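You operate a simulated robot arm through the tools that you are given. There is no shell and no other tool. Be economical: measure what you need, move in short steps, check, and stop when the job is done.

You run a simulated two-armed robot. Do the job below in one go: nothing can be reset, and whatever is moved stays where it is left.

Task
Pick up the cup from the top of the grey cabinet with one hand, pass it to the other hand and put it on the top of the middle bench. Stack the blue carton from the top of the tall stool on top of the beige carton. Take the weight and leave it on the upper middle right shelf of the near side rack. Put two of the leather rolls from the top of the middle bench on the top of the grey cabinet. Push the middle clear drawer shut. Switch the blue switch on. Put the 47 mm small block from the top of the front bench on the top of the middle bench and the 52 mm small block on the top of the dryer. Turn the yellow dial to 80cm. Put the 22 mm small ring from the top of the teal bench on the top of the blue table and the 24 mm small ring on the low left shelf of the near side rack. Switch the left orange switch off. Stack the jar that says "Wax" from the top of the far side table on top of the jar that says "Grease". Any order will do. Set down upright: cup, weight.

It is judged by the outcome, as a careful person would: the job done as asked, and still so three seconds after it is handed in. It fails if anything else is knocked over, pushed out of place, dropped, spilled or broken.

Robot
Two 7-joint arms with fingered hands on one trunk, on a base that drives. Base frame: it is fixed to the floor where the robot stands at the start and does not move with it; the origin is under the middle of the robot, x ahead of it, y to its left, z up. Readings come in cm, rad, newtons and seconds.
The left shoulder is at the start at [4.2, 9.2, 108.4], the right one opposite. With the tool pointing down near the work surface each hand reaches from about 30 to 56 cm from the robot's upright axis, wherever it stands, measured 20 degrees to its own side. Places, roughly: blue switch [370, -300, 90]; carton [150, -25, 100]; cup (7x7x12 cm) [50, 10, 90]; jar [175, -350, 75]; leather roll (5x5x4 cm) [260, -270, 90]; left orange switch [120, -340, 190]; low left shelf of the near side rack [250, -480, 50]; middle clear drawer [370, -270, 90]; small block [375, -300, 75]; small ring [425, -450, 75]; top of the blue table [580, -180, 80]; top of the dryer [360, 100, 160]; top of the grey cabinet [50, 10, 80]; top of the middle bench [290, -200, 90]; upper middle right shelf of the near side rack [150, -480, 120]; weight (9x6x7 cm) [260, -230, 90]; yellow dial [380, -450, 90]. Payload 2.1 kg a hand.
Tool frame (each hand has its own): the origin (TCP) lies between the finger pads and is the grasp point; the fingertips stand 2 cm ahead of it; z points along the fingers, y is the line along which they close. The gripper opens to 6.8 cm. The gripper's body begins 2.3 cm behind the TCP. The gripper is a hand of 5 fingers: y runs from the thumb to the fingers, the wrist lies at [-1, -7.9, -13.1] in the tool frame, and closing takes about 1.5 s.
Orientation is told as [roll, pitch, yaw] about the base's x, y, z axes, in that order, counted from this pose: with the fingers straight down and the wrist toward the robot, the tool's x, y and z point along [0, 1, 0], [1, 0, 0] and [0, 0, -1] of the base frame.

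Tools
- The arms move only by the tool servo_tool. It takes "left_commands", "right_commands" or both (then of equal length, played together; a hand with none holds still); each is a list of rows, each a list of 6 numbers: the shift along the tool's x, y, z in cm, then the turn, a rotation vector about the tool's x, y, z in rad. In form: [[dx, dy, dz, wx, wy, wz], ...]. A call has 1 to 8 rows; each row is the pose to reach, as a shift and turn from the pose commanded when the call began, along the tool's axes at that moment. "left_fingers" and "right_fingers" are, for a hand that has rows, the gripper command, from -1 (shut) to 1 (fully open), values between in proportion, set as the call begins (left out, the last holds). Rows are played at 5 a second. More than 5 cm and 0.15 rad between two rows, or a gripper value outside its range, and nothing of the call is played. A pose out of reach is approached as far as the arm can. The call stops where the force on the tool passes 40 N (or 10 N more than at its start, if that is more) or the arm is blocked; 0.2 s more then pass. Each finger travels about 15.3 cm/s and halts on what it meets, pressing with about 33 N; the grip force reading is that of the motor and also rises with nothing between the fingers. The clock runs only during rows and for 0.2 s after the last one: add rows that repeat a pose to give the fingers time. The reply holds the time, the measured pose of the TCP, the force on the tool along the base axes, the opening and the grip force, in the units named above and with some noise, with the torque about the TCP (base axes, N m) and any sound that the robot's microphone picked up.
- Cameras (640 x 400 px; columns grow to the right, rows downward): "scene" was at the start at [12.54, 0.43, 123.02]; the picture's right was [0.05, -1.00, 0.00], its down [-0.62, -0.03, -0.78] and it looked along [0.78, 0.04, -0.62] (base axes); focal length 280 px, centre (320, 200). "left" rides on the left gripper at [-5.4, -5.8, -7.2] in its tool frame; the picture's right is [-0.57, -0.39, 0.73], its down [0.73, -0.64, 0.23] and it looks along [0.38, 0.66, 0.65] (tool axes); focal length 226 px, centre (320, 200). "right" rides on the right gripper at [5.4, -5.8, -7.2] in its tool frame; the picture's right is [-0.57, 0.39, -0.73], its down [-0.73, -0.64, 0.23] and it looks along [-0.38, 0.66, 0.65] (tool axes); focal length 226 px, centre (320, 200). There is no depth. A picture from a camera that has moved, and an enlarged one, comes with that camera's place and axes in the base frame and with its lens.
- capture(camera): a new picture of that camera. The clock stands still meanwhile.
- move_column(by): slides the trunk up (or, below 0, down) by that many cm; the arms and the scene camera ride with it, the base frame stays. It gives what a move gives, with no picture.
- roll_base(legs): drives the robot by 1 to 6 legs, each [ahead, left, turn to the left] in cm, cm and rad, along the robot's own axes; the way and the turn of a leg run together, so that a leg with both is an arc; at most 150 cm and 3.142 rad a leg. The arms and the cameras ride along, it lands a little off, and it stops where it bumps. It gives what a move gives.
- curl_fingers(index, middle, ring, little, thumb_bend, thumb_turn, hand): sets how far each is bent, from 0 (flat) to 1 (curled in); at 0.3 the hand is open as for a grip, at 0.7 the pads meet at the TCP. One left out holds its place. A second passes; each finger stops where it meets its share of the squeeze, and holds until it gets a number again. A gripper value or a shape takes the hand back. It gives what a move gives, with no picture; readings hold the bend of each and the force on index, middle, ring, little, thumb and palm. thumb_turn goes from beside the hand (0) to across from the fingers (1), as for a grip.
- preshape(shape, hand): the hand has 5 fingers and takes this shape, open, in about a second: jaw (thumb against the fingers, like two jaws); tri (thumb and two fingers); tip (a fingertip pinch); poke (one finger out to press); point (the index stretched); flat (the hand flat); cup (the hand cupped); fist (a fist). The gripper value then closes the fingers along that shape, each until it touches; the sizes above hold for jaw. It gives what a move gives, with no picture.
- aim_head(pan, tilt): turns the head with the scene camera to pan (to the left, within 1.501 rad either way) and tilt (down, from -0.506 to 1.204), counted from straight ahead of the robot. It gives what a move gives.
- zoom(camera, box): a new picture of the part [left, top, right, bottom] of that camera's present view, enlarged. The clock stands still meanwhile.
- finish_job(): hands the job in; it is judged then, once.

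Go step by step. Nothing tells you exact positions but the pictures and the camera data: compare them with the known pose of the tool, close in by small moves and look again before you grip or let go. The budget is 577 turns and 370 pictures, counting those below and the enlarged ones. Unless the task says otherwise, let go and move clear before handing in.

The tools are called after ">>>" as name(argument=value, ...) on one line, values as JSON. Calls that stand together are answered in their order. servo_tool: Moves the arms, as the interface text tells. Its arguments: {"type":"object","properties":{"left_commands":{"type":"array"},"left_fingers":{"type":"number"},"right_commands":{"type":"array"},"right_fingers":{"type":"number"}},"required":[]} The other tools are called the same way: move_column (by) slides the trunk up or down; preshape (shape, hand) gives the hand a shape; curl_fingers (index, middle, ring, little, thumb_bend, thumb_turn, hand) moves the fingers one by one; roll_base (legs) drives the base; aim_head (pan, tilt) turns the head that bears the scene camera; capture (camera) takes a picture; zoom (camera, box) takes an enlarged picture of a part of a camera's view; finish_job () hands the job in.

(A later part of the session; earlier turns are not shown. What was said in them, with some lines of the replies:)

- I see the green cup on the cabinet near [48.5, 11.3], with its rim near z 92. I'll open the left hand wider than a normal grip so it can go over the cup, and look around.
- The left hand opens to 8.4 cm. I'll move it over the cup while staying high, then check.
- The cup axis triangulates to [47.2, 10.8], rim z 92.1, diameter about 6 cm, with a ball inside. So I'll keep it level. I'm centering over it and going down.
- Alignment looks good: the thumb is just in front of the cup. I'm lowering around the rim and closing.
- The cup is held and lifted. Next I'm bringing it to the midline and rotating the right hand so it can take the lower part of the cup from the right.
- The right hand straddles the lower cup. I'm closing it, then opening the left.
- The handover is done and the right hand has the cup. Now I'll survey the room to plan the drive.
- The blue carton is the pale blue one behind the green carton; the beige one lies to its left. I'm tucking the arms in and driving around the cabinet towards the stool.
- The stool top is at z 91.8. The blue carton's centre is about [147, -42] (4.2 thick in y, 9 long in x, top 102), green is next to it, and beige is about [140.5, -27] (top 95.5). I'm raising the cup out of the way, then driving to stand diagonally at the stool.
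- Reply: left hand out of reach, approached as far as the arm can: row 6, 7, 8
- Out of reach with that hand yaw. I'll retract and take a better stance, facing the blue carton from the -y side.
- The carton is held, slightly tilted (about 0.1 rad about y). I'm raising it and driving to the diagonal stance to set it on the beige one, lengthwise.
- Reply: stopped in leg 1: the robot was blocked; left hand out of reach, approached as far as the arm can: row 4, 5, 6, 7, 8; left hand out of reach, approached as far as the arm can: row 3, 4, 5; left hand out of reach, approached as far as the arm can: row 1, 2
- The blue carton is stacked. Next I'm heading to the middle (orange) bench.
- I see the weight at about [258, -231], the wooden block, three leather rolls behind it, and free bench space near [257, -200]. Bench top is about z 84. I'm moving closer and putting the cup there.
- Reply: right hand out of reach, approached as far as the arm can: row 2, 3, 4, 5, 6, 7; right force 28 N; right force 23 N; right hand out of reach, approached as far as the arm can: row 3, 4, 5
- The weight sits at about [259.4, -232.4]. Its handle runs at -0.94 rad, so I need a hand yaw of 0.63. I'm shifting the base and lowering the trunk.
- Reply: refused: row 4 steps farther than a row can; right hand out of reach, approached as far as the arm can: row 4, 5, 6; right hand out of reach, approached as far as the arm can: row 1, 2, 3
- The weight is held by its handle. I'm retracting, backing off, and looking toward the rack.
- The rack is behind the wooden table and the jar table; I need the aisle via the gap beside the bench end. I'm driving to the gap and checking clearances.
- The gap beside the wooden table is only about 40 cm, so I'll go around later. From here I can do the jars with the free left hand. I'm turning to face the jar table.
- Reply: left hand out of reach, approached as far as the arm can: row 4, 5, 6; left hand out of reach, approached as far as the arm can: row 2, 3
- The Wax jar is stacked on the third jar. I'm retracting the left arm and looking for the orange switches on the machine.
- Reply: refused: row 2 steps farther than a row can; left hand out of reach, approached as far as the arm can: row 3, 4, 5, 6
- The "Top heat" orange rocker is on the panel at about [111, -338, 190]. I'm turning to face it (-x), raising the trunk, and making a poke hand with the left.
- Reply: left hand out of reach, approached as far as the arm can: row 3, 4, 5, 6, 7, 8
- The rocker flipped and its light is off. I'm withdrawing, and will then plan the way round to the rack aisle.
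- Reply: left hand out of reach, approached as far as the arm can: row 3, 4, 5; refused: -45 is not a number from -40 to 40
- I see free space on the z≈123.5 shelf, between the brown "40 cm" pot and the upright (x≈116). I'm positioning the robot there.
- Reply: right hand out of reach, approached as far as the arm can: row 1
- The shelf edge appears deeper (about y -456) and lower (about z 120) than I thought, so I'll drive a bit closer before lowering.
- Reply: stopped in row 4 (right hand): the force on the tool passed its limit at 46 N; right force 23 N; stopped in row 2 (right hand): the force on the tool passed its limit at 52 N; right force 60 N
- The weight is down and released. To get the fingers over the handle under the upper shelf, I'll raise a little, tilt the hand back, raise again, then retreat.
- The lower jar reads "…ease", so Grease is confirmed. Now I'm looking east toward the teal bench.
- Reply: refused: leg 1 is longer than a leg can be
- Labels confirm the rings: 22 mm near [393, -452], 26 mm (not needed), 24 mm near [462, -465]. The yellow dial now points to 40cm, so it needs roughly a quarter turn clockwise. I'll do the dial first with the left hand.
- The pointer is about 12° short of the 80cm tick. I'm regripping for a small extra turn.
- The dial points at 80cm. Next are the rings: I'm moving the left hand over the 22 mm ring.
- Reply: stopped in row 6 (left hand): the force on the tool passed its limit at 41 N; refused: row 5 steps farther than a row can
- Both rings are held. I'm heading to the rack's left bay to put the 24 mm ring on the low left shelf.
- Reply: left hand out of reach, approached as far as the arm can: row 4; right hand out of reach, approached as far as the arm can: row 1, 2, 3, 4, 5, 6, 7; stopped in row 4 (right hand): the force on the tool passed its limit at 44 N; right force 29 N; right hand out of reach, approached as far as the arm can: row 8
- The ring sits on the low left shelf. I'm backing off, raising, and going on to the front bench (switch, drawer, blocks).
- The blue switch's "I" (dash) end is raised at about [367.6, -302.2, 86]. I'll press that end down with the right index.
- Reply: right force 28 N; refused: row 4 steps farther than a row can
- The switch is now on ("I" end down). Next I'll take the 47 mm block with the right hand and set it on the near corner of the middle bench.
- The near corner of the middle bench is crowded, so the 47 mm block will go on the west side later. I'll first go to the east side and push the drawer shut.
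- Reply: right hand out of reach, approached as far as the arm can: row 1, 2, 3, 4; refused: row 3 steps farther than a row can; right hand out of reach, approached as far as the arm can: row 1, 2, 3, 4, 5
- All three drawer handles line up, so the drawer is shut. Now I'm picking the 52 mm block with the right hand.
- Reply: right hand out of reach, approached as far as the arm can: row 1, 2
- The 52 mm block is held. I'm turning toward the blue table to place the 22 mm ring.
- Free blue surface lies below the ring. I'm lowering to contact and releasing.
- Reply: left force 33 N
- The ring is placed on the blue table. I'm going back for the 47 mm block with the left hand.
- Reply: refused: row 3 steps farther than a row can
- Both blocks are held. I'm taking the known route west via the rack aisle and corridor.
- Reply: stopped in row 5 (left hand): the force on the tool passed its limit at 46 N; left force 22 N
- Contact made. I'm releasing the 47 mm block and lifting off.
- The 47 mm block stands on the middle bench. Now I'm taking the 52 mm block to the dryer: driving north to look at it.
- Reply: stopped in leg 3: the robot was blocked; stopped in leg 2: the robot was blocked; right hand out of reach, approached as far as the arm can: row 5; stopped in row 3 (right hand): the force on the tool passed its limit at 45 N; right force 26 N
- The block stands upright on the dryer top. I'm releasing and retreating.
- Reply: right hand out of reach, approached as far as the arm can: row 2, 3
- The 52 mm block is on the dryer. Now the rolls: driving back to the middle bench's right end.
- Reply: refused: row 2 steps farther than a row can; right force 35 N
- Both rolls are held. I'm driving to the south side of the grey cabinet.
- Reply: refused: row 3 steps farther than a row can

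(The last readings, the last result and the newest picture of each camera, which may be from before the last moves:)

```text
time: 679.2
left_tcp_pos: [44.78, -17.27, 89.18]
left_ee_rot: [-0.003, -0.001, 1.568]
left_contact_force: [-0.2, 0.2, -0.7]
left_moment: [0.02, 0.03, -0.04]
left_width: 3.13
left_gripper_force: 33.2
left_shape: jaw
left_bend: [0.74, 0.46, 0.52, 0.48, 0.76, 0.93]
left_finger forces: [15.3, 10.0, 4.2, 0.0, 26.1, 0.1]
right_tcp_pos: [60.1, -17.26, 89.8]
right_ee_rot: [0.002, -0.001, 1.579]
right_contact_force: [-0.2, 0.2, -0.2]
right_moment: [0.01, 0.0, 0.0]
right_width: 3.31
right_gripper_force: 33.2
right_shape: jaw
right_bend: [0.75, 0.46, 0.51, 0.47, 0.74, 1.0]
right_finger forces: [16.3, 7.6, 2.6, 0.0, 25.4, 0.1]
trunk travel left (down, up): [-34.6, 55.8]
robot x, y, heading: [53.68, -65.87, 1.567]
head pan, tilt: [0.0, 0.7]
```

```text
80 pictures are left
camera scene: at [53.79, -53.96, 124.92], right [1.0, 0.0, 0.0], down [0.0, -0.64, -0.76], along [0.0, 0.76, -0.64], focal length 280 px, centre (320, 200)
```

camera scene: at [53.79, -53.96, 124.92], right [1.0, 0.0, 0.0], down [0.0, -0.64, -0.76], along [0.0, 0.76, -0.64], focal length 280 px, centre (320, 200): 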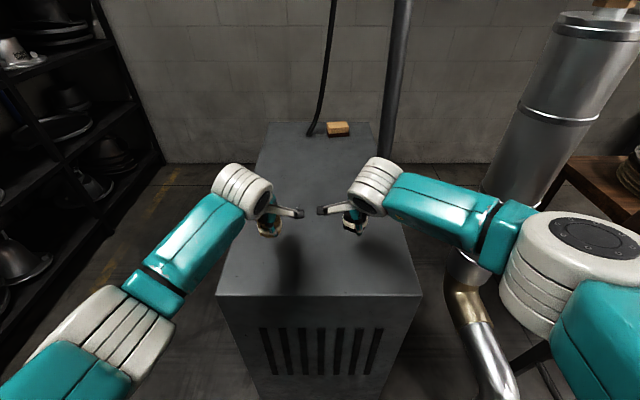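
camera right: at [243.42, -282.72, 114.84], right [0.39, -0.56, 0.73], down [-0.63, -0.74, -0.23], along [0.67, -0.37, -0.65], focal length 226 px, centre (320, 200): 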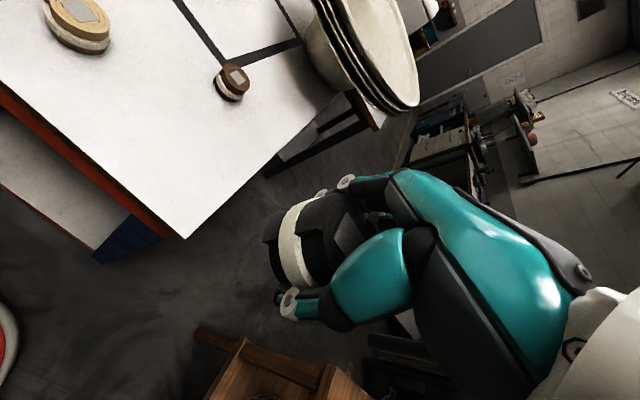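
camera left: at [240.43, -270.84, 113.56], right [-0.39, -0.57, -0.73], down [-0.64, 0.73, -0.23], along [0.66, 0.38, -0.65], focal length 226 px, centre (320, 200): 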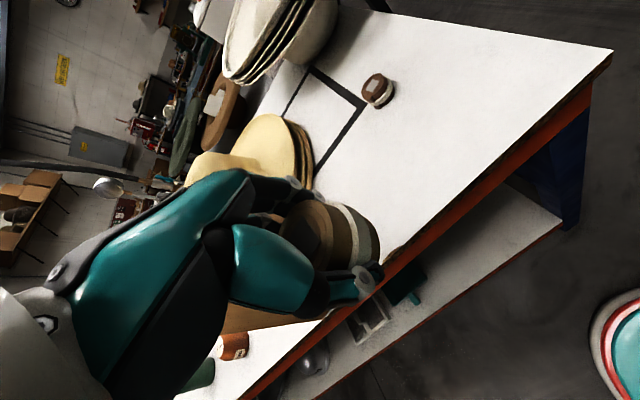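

Both rolls are above the cabinet top. I'm lowering left, then right, until contact.

>>> servo_tool(left_commands=[[0, 0, 2, 0, 0, 0], [0, 0, 4, 0, 0, 0], [0, 0, 4.6, 0, 0, 0], [0, 0, 5.2, 0, 0, 0], [0, 0, 5.8, 0, 0, 0], [0, 0, 6.4, 0, 0, 0], [0, 0, 7, 0, 0, 0]])

>>> servo_tool(right_commands=[[0, 0, 2, 0, 0, 0], [0, 0, 4, 0, 0, 0], [0, 0, 4.6, 0, 0, 0], [0, 0, 5.2, 0, 0, 0], [0, 0, 5.8, 0, 0, 0], [0, 0, 6.4, 0, 0, 0], [0, 0, 7, 0, 0, 0], [0, 0, 7.6, 0, 0, 0]])

>>> zoom(camera="scene", box=[220, 160, 420, 300])

>>> capture(camera="left")

>>> capture(camera="right")

```text
time: 680.8
left_tcp_pos: [44.94, -17.27, 82.4]
left_ee_rot: [-0.004, -0.001, 1.568]
left_contact_force: [-0.7, 0.3, 0.9]
left_moment: [0.04, -0.02, 0.01]
left_width: 3.13
left_gripper_force: 32.6
left_shape: jaw
left_bend: [0.74, 0.46, 0.52, 0.48, 0.77, 0.93]
left_finger forces: [15.0, 10.0, 4.3, 0.0, 26.0, 0.0]
right_tcp_pos: [60.06, -17.3, 89.92]
right_ee_rot: [0.004, 0.0, 1.578]
right_contact_force: [-0.1, 0.5, -0.7]
right_moment: [0.0, -0.04, -0.01]
right_width: 3.29
right_gripper_force: 32.8
right_shape: jaw
right_bend: [0.75, 0.46, 0.51, 0.47, 0.74, 1.0]
right_finger forces: [16.4, 7.6, 2.7, 0.0, 25.5, 0.1]
trunk travel left (down, up): [-34.6, 55.8]
robot x, y, heading: [53.17, -66.29, 1.567]
head pan, tilt: [0.0, 0.7]
```

```text
time: 682.6
left_tcp_pos: [44.93, -17.35, 82.39]
left_ee_rot: [-0.003, 0.0, 1.568]
left_contact_force: [0.2, 0.5, 1.5]
left_moment: [0.06, 0.02, 0.0]
left_width: 3.11
left_gripper_force: 32.9
left_shape: jaw
left_bend: [0.74, 0.46, 0.52, 0.48, 0.77, 0.93]
left_finger forces: [15.3, 10.0, 4.2, 0.0, 26.0, 0.1]
right_tcp_pos: [59.9, -17.23, 82.22]
right_ee_rot: [0.003, 0.0, 1.581]
right_contact_force: [0.1, -0.6, -0.4]
right_moment: [-0.01, -0.02, 0.0]
right_width: 3.31
right_gripper_force: 33.7
right_shape: jaw
right_bend: [0.75, 0.46, 0.51, 0.47, 0.74, 1.0]
right_finger forces: [16.4, 7.4, 2.8, 0.0, 25.2, 0.1]
trunk travel left (down, up): [-34.6, 55.8]
robot x, y, heading: [53.77, -66.06, 1.567]
head pan, tilt: [0.0, 0.7]
```

```text
2.86 times, centred on (320, 230) of scene
camera zoom: at [53.79, -53.97, 124.92], right [1.0, 0.0, 0.0], down [0.0, -0.64, -0.76], along [0.0, 0.76, -0.64], focal length 801 px, centre (320, 114)
```

zoom: 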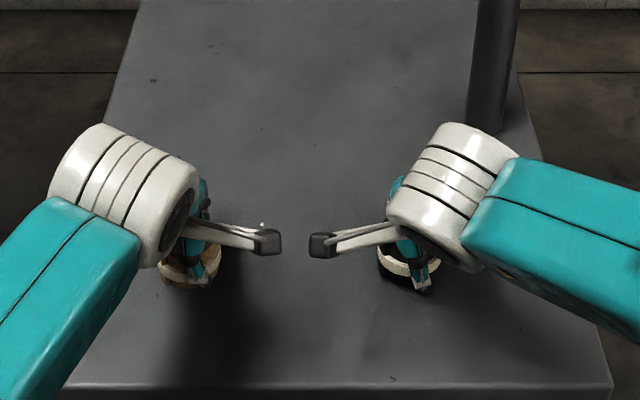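

```text
78 pictures are left
camera left: at [50.21, -23.3, 89.56], right [0.57, -0.39, -0.73], down [-0.73, -0.64, -0.23], along [-0.37, 0.66, -0.65], focal length 226 px, centre (320, 200)
```

left: 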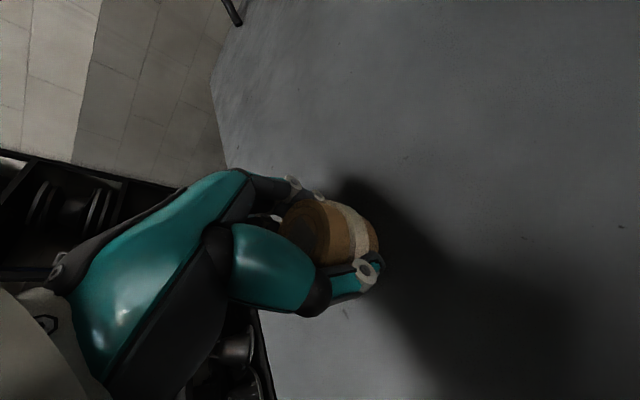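

```text
77 pictures are left
camera right: at [54.62, -23.12, 89.26], right [0.56, 0.39, 0.73], down [0.74, -0.63, -0.23], along [0.37, 0.67, -0.65], focal length 226 px, centre (320, 200)
```

right: 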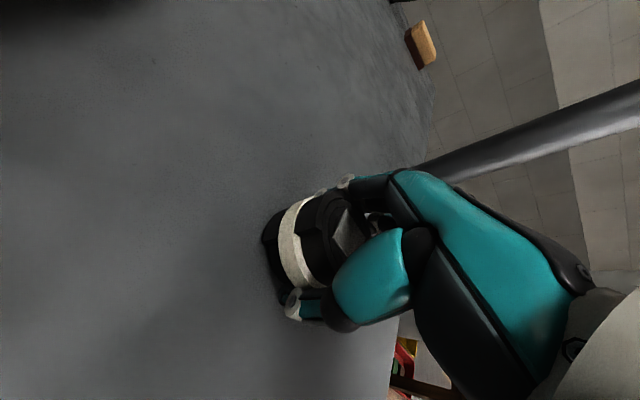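

>>> servo_tool(left_commands=[[0, 0, 0.2, 0, 0, 0], [0, 0, 0.4, 0, 0, 0], [0, 0, 0.4, 0, 0, 0], [0, 0, 0.4, 0, 0, 0]], right_commands=[[0, 0, 0.4, 0, 0, 0], [0, 0, 0.8, 0, 0, 0], [0, 0, 1.2, 0, 0, 0], [0, 0, 1.6, 0, 0, 0]])

>>> servo_tool(left_commands=[[0, 0, 0, 0, 0, 0], [0, 0, 0, 0, 0, 0], [0, 0, 0, 0, 0, 0], [0, 0, 0, 0, 0, 0]], left_fingers=1)

>>> capture(camera="left")

```text
time: 683.3
left_tcp_pos: [44.88, -17.52, 82.22]
left_ee_rot: [-0.003, -0.005, 1.57]
left_contact_force: [0.6, -0.7, 6.2]
left_moment: [0.14, 0.01, 0.0]
left_width: 3.1
left_gripper_force: 32.9
left_shape: jaw
left_bend: [0.75, 0.46, 0.52, 0.48, 0.77, 0.92]
left_finger forces: [15.5, 10.4, 4.3, 0.0, 27.1, 0.0]
right_tcp_pos: [59.95, -17.13, 81.87]
right_ee_rot: [0.007, -0.011, 1.576]
right_contact_force: [1.6, -3.2, 20.6]
right_moment: [-0.06, -0.04, -0.03]
right_width: 3.34
right_gripper_force: 33.0
right_shape: jaw
right_bend: [0.76, 0.46, 0.51, 0.47, 0.74, 1.0]
right_finger forces: [28.0, 11.7, 2.6, 0.1, 36.4, 0.0]
trunk travel left (down, up): [-34.6, 55.8]
robot x, y, heading: [53.94, -66.21, 1.566]
head pan, tilt: [0.0, 0.7]
stopped in row 3 (right hand): the force on the tool passed its limit at 47 N (the readings are from after the stop); the commanded pose is now the measured one
```

```text
time: 684.4
left_tcp_pos: [44.94, -17.51, 82.16]
left_ee_rot: [-0.002, -0.001, 1.568]
left_contact_force: [0.4, 0.5, -1.0]
left_moment: [-0.05, -0.01, -0.01]
left_width: 6.77
left_gripper_force: 0.1
left_shape: jaw
left_bend: [0.3, 0.3, 0.3, 0.3, 0.3, 0.98]
left_finger forces: [0.0, 0.0, 0.1, 0.0, 0.1, 0.0]
right_tcp_pos: [59.85, -17.06, 81.93]
right_ee_rot: [0.008, -0.015, 1.579]
right_contact_force: [1.4, -3.2, 19.4]
right_moment: [-0.05, -0.02, -0.07]
right_width: 3.31
right_gripper_force: 33.0
right_shape: jaw
right_bend: [0.76, 0.47, 0.51, 0.47, 0.74, 1.0]
right_finger forces: [27.5, 11.2, 2.4, 0.1, 35.1, 0.1]
trunk travel left (down, up): [-34.6, 55.8]
robot x, y, heading: [53.79, -66.1, 1.571]
head pan, tilt: [0.0, 0.7]
stopped in row 4 (right hand): the force on the tool passed its limit at 40 N (the readings are from after the stop); the commanded pose is now the measured one
```

```text
76 pictures are left
camera left: at [50.19, -23.42, 89.27], right [0.57, -0.39, -0.73], down [-0.73, -0.64, -0.23], along [-0.37, 0.67, -0.65], focal length 226 px, centre (320, 200)
```

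left: 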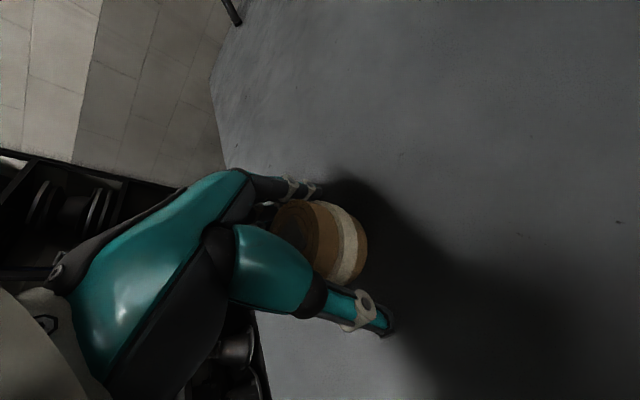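

>>> servo_tool(right_commands=[[0, 0, -0.3, 0, 0, 0], [0, 0, -0.3, 0, 0, 0], [0, 0, -0.3, 0, 0, 0], [0, 0, -0.3, 0, 0, 0], [0, 0, -0.3, 0, 0, 0]], right_fingers=1)

>>> servo_tool(left_commands=[[0, 0, -2, 0, 0, 0], [0, 0, -6, 0, 0, 0], [0, 0, -10, 0, 0, 0], [0, 0, -14, 0, 0, 0], [0, -3, -17, 0, 0, 0], [0, -7, -19, 0, 0, 0], [0, -11, -20, 0, 0, 0], [0, -15, -20, 0, 0, 0]], right_commands=[[0, 0, -2, 0, 0, 0], [0, 0, -6, 0, 0, 0], [0, 0, -10, 0, 0, 0], [0, 0, -14, 0, 0, 0], [0, -3, -17, 0, 0, 0], [-2, -6, -19, 0, 0, 0], [-4, -9, -20, 0, 0, 0], [-6, -12, -20, 0, 0, 0]])

>>> roll_base(legs=[[-12, 0, 0]])

>>> capture(camera="scene")

```text
time: 685.6
left_tcp_pos: [44.81, -17.36, 82.03]
left_ee_rot: [-0.003, -0.001, 1.57]
left_contact_force: [0.1, 0.5, 0.1]
left_moment: [0.0, 0.0, 0.0]
left_width: 6.75
left_gripper_force: 0.2
left_shape: jaw
left_bend: [0.3, 0.3, 0.3, 0.3, 0.3, 0.98]
left_finger forces: [0.0, 0.4, 0.1, 0.0, 0.1, 0.0]
right_tcp_pos: [60.0, -17.08, 81.99]
right_ee_rot: [0.007, -0.011, 1.578]
right_contact_force: [-0.3, -0.3, -0.5]
right_moment: [-0.02, -0.01, -0.02]
right_width: 6.78
right_gripper_force: 0.1
right_shape: jaw
right_bend: [0.3, 0.3, 0.3, 0.3, 0.3, 0.98]
right_finger forces: [0.0, 0.1, 0.0, 0.0, 0.0, 0.0]
trunk travel left (down, up): [-34.6, 55.8]
robot x, y, heading: [53.64, -66.17, 1.568]
head pan, tilt: [0.0, 0.7]
```

```text
time: 687.4
left_tcp_pos: [44.8, -32.63, 102.11]
left_ee_rot: [-0.002, 0.001, 1.572]
left_contact_force: [0.5, -0.1, 0.1]
left_moment: [0.01, 0.02, 0.01]
left_width: 6.75
left_gripper_force: 0.1
left_shape: jaw
left_bend: [0.3, 0.3, 0.3, 0.3, 0.3, 0.98]
left_finger forces: [0.0, 0.1, 0.0, 0.0, 0.0, 0.0]
right_tcp_pos: [66.15, -29.23, 101.9]
right_ee_rot: [0.005, -0.013, 1.577]
right_contact_force: [-0.3, 0.3, 0.2]
right_moment: [-0.04, 0.01, 0.01]
right_width: 6.76
right_gripper_force: 0.0
right_shape: jaw
right_bend: [0.3, 0.3, 0.3, 0.3, 0.3, 0.98]
right_finger forces: [0.0, 0.1, 0.0, 0.0, 0.1, 0.0]
trunk travel left (down, up): [-34.6, 55.8]
robot x, y, heading: [53.67, -66.25, 1.568]
head pan, tilt: [0.0, 0.7]
```

```text
time: 688.7
left_tcp_pos: [44.81, -44.81, 102.29]
left_ee_rot: [-0.005, 0.0, 1.571]
left_contact_force: [-0.7, -0.7, -0.7]
left_moment: [0.03, 0.0, -0.02]
left_width: 6.76
left_gripper_force: 0.0
left_shape: jaw
left_bend: [0.3, 0.3, 0.3, 0.3, 0.3, 0.98]
left_finger forces: [0.0, 0.0, 0.0, 0.0, 0.0, 0.1]
right_tcp_pos: [66.16, -41.46, 101.79]
right_ee_rot: [0.007, -0.012, 1.58]
right_contact_force: [0.0, 0.4, -0.1]
right_moment: [-0.02, 0.02, 0.0]
right_width: 6.78
right_gripper_force: 0.0
right_shape: jaw
right_bend: [0.3, 0.3, 0.3, 0.3, 0.3, 0.98]
right_finger forces: [0.0, 0.0, 0.0, 0.0, 0.1, 0.1]
trunk travel left (down, up): [-34.6, 55.8]
robot x, y, heading: [53.89, -78.02, 1.574]
head pan, tilt: [0.0, 0.7]
```

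```text
75 pictures are left
camera scene: at [53.76, -66.18, 124.92], right [1.0, 0.0, 0.0], down [0.0, -0.64, -0.76], along [0.0, 0.76, -0.64], focal length 280 px, centre (320, 200)
```

scene: 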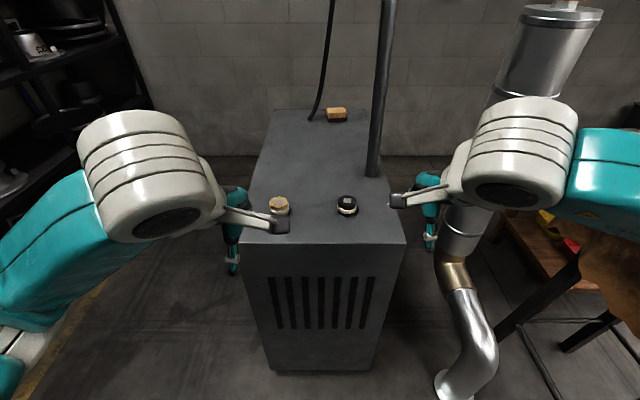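

>>> aim_head(pan=-0.8, tilt=0.3)

>>> capture(camera="scene")

```text
time: 689.8
left_tcp_pos: [44.86, -44.81, 102.17]
left_ee_rot: [-0.003, 0.0, 1.571]
left_contact_force: [0.3, -0.8, -0.4]
left_moment: [0.04, -0.01, 0.0]
left_width: 6.78
left_gripper_force: 0.1
left_shape: jaw
left_bend: [0.3, 0.3, 0.3, 0.3, 0.3, 0.98]
left_finger forces: [0.0, 0.1, 0.0, 0.0, 0.0, 0.1]
right_tcp_pos: [66.23, -41.44, 101.74]
right_ee_rot: [0.006, -0.011, 1.58]
right_contact_force: [0.2, -0.4, -0.6]
right_moment: [0.03, 0.0, 0.03]
right_width: 6.78
right_gripper_force: 0.1
right_shape: jaw
right_bend: [0.3, 0.3, 0.3, 0.3, 0.3, 0.98]
right_finger forces: [0.0, 0.0, 0.0, 0.0, 0.1, 0.0]
trunk travel left (down, up): [-34.6, 55.8]
robot x, y, heading: [53.85, -78.31, 1.572]
head pan, tilt: [-0.799, 0.3]
```

```text
74 pictures are left
camera scene: at [60.45, -68.15, 128.53], right [0.7, -0.72, 0.0], down [-0.21, -0.21, -0.96], along [0.68, 0.67, -0.3], focal length 280 px, centre (320, 200)
```

scene: 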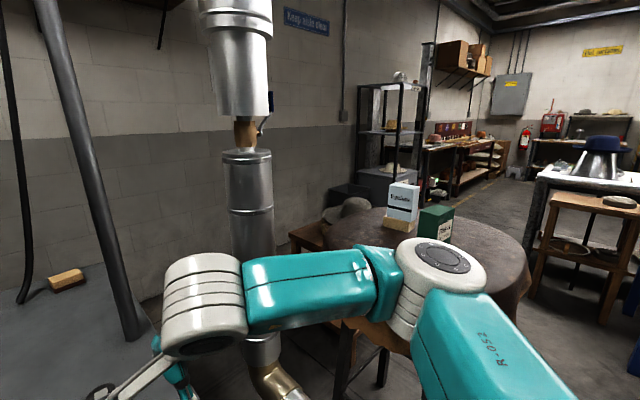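

Everything looks in place: cartons stacked, rolls on the cabinet, and nothing visibly disturbed from here. Handing in.

>>> finish_job()

```text
The job is handed in.
```

I carried out every part of the job and handed it in; both hands were empty and clear of everything at the end.

- **Bumps:** the base was stopped by an obstacle three times (beside the tall stool, the low hat table and the bench with the metal jugs). The pictures taken afterwards showed nothing visibly moved.
- **Jars:** the Wax jar sits about half a centimetre to a centimetre off centre on the Grease jar, and it was still standing when I last saw it.
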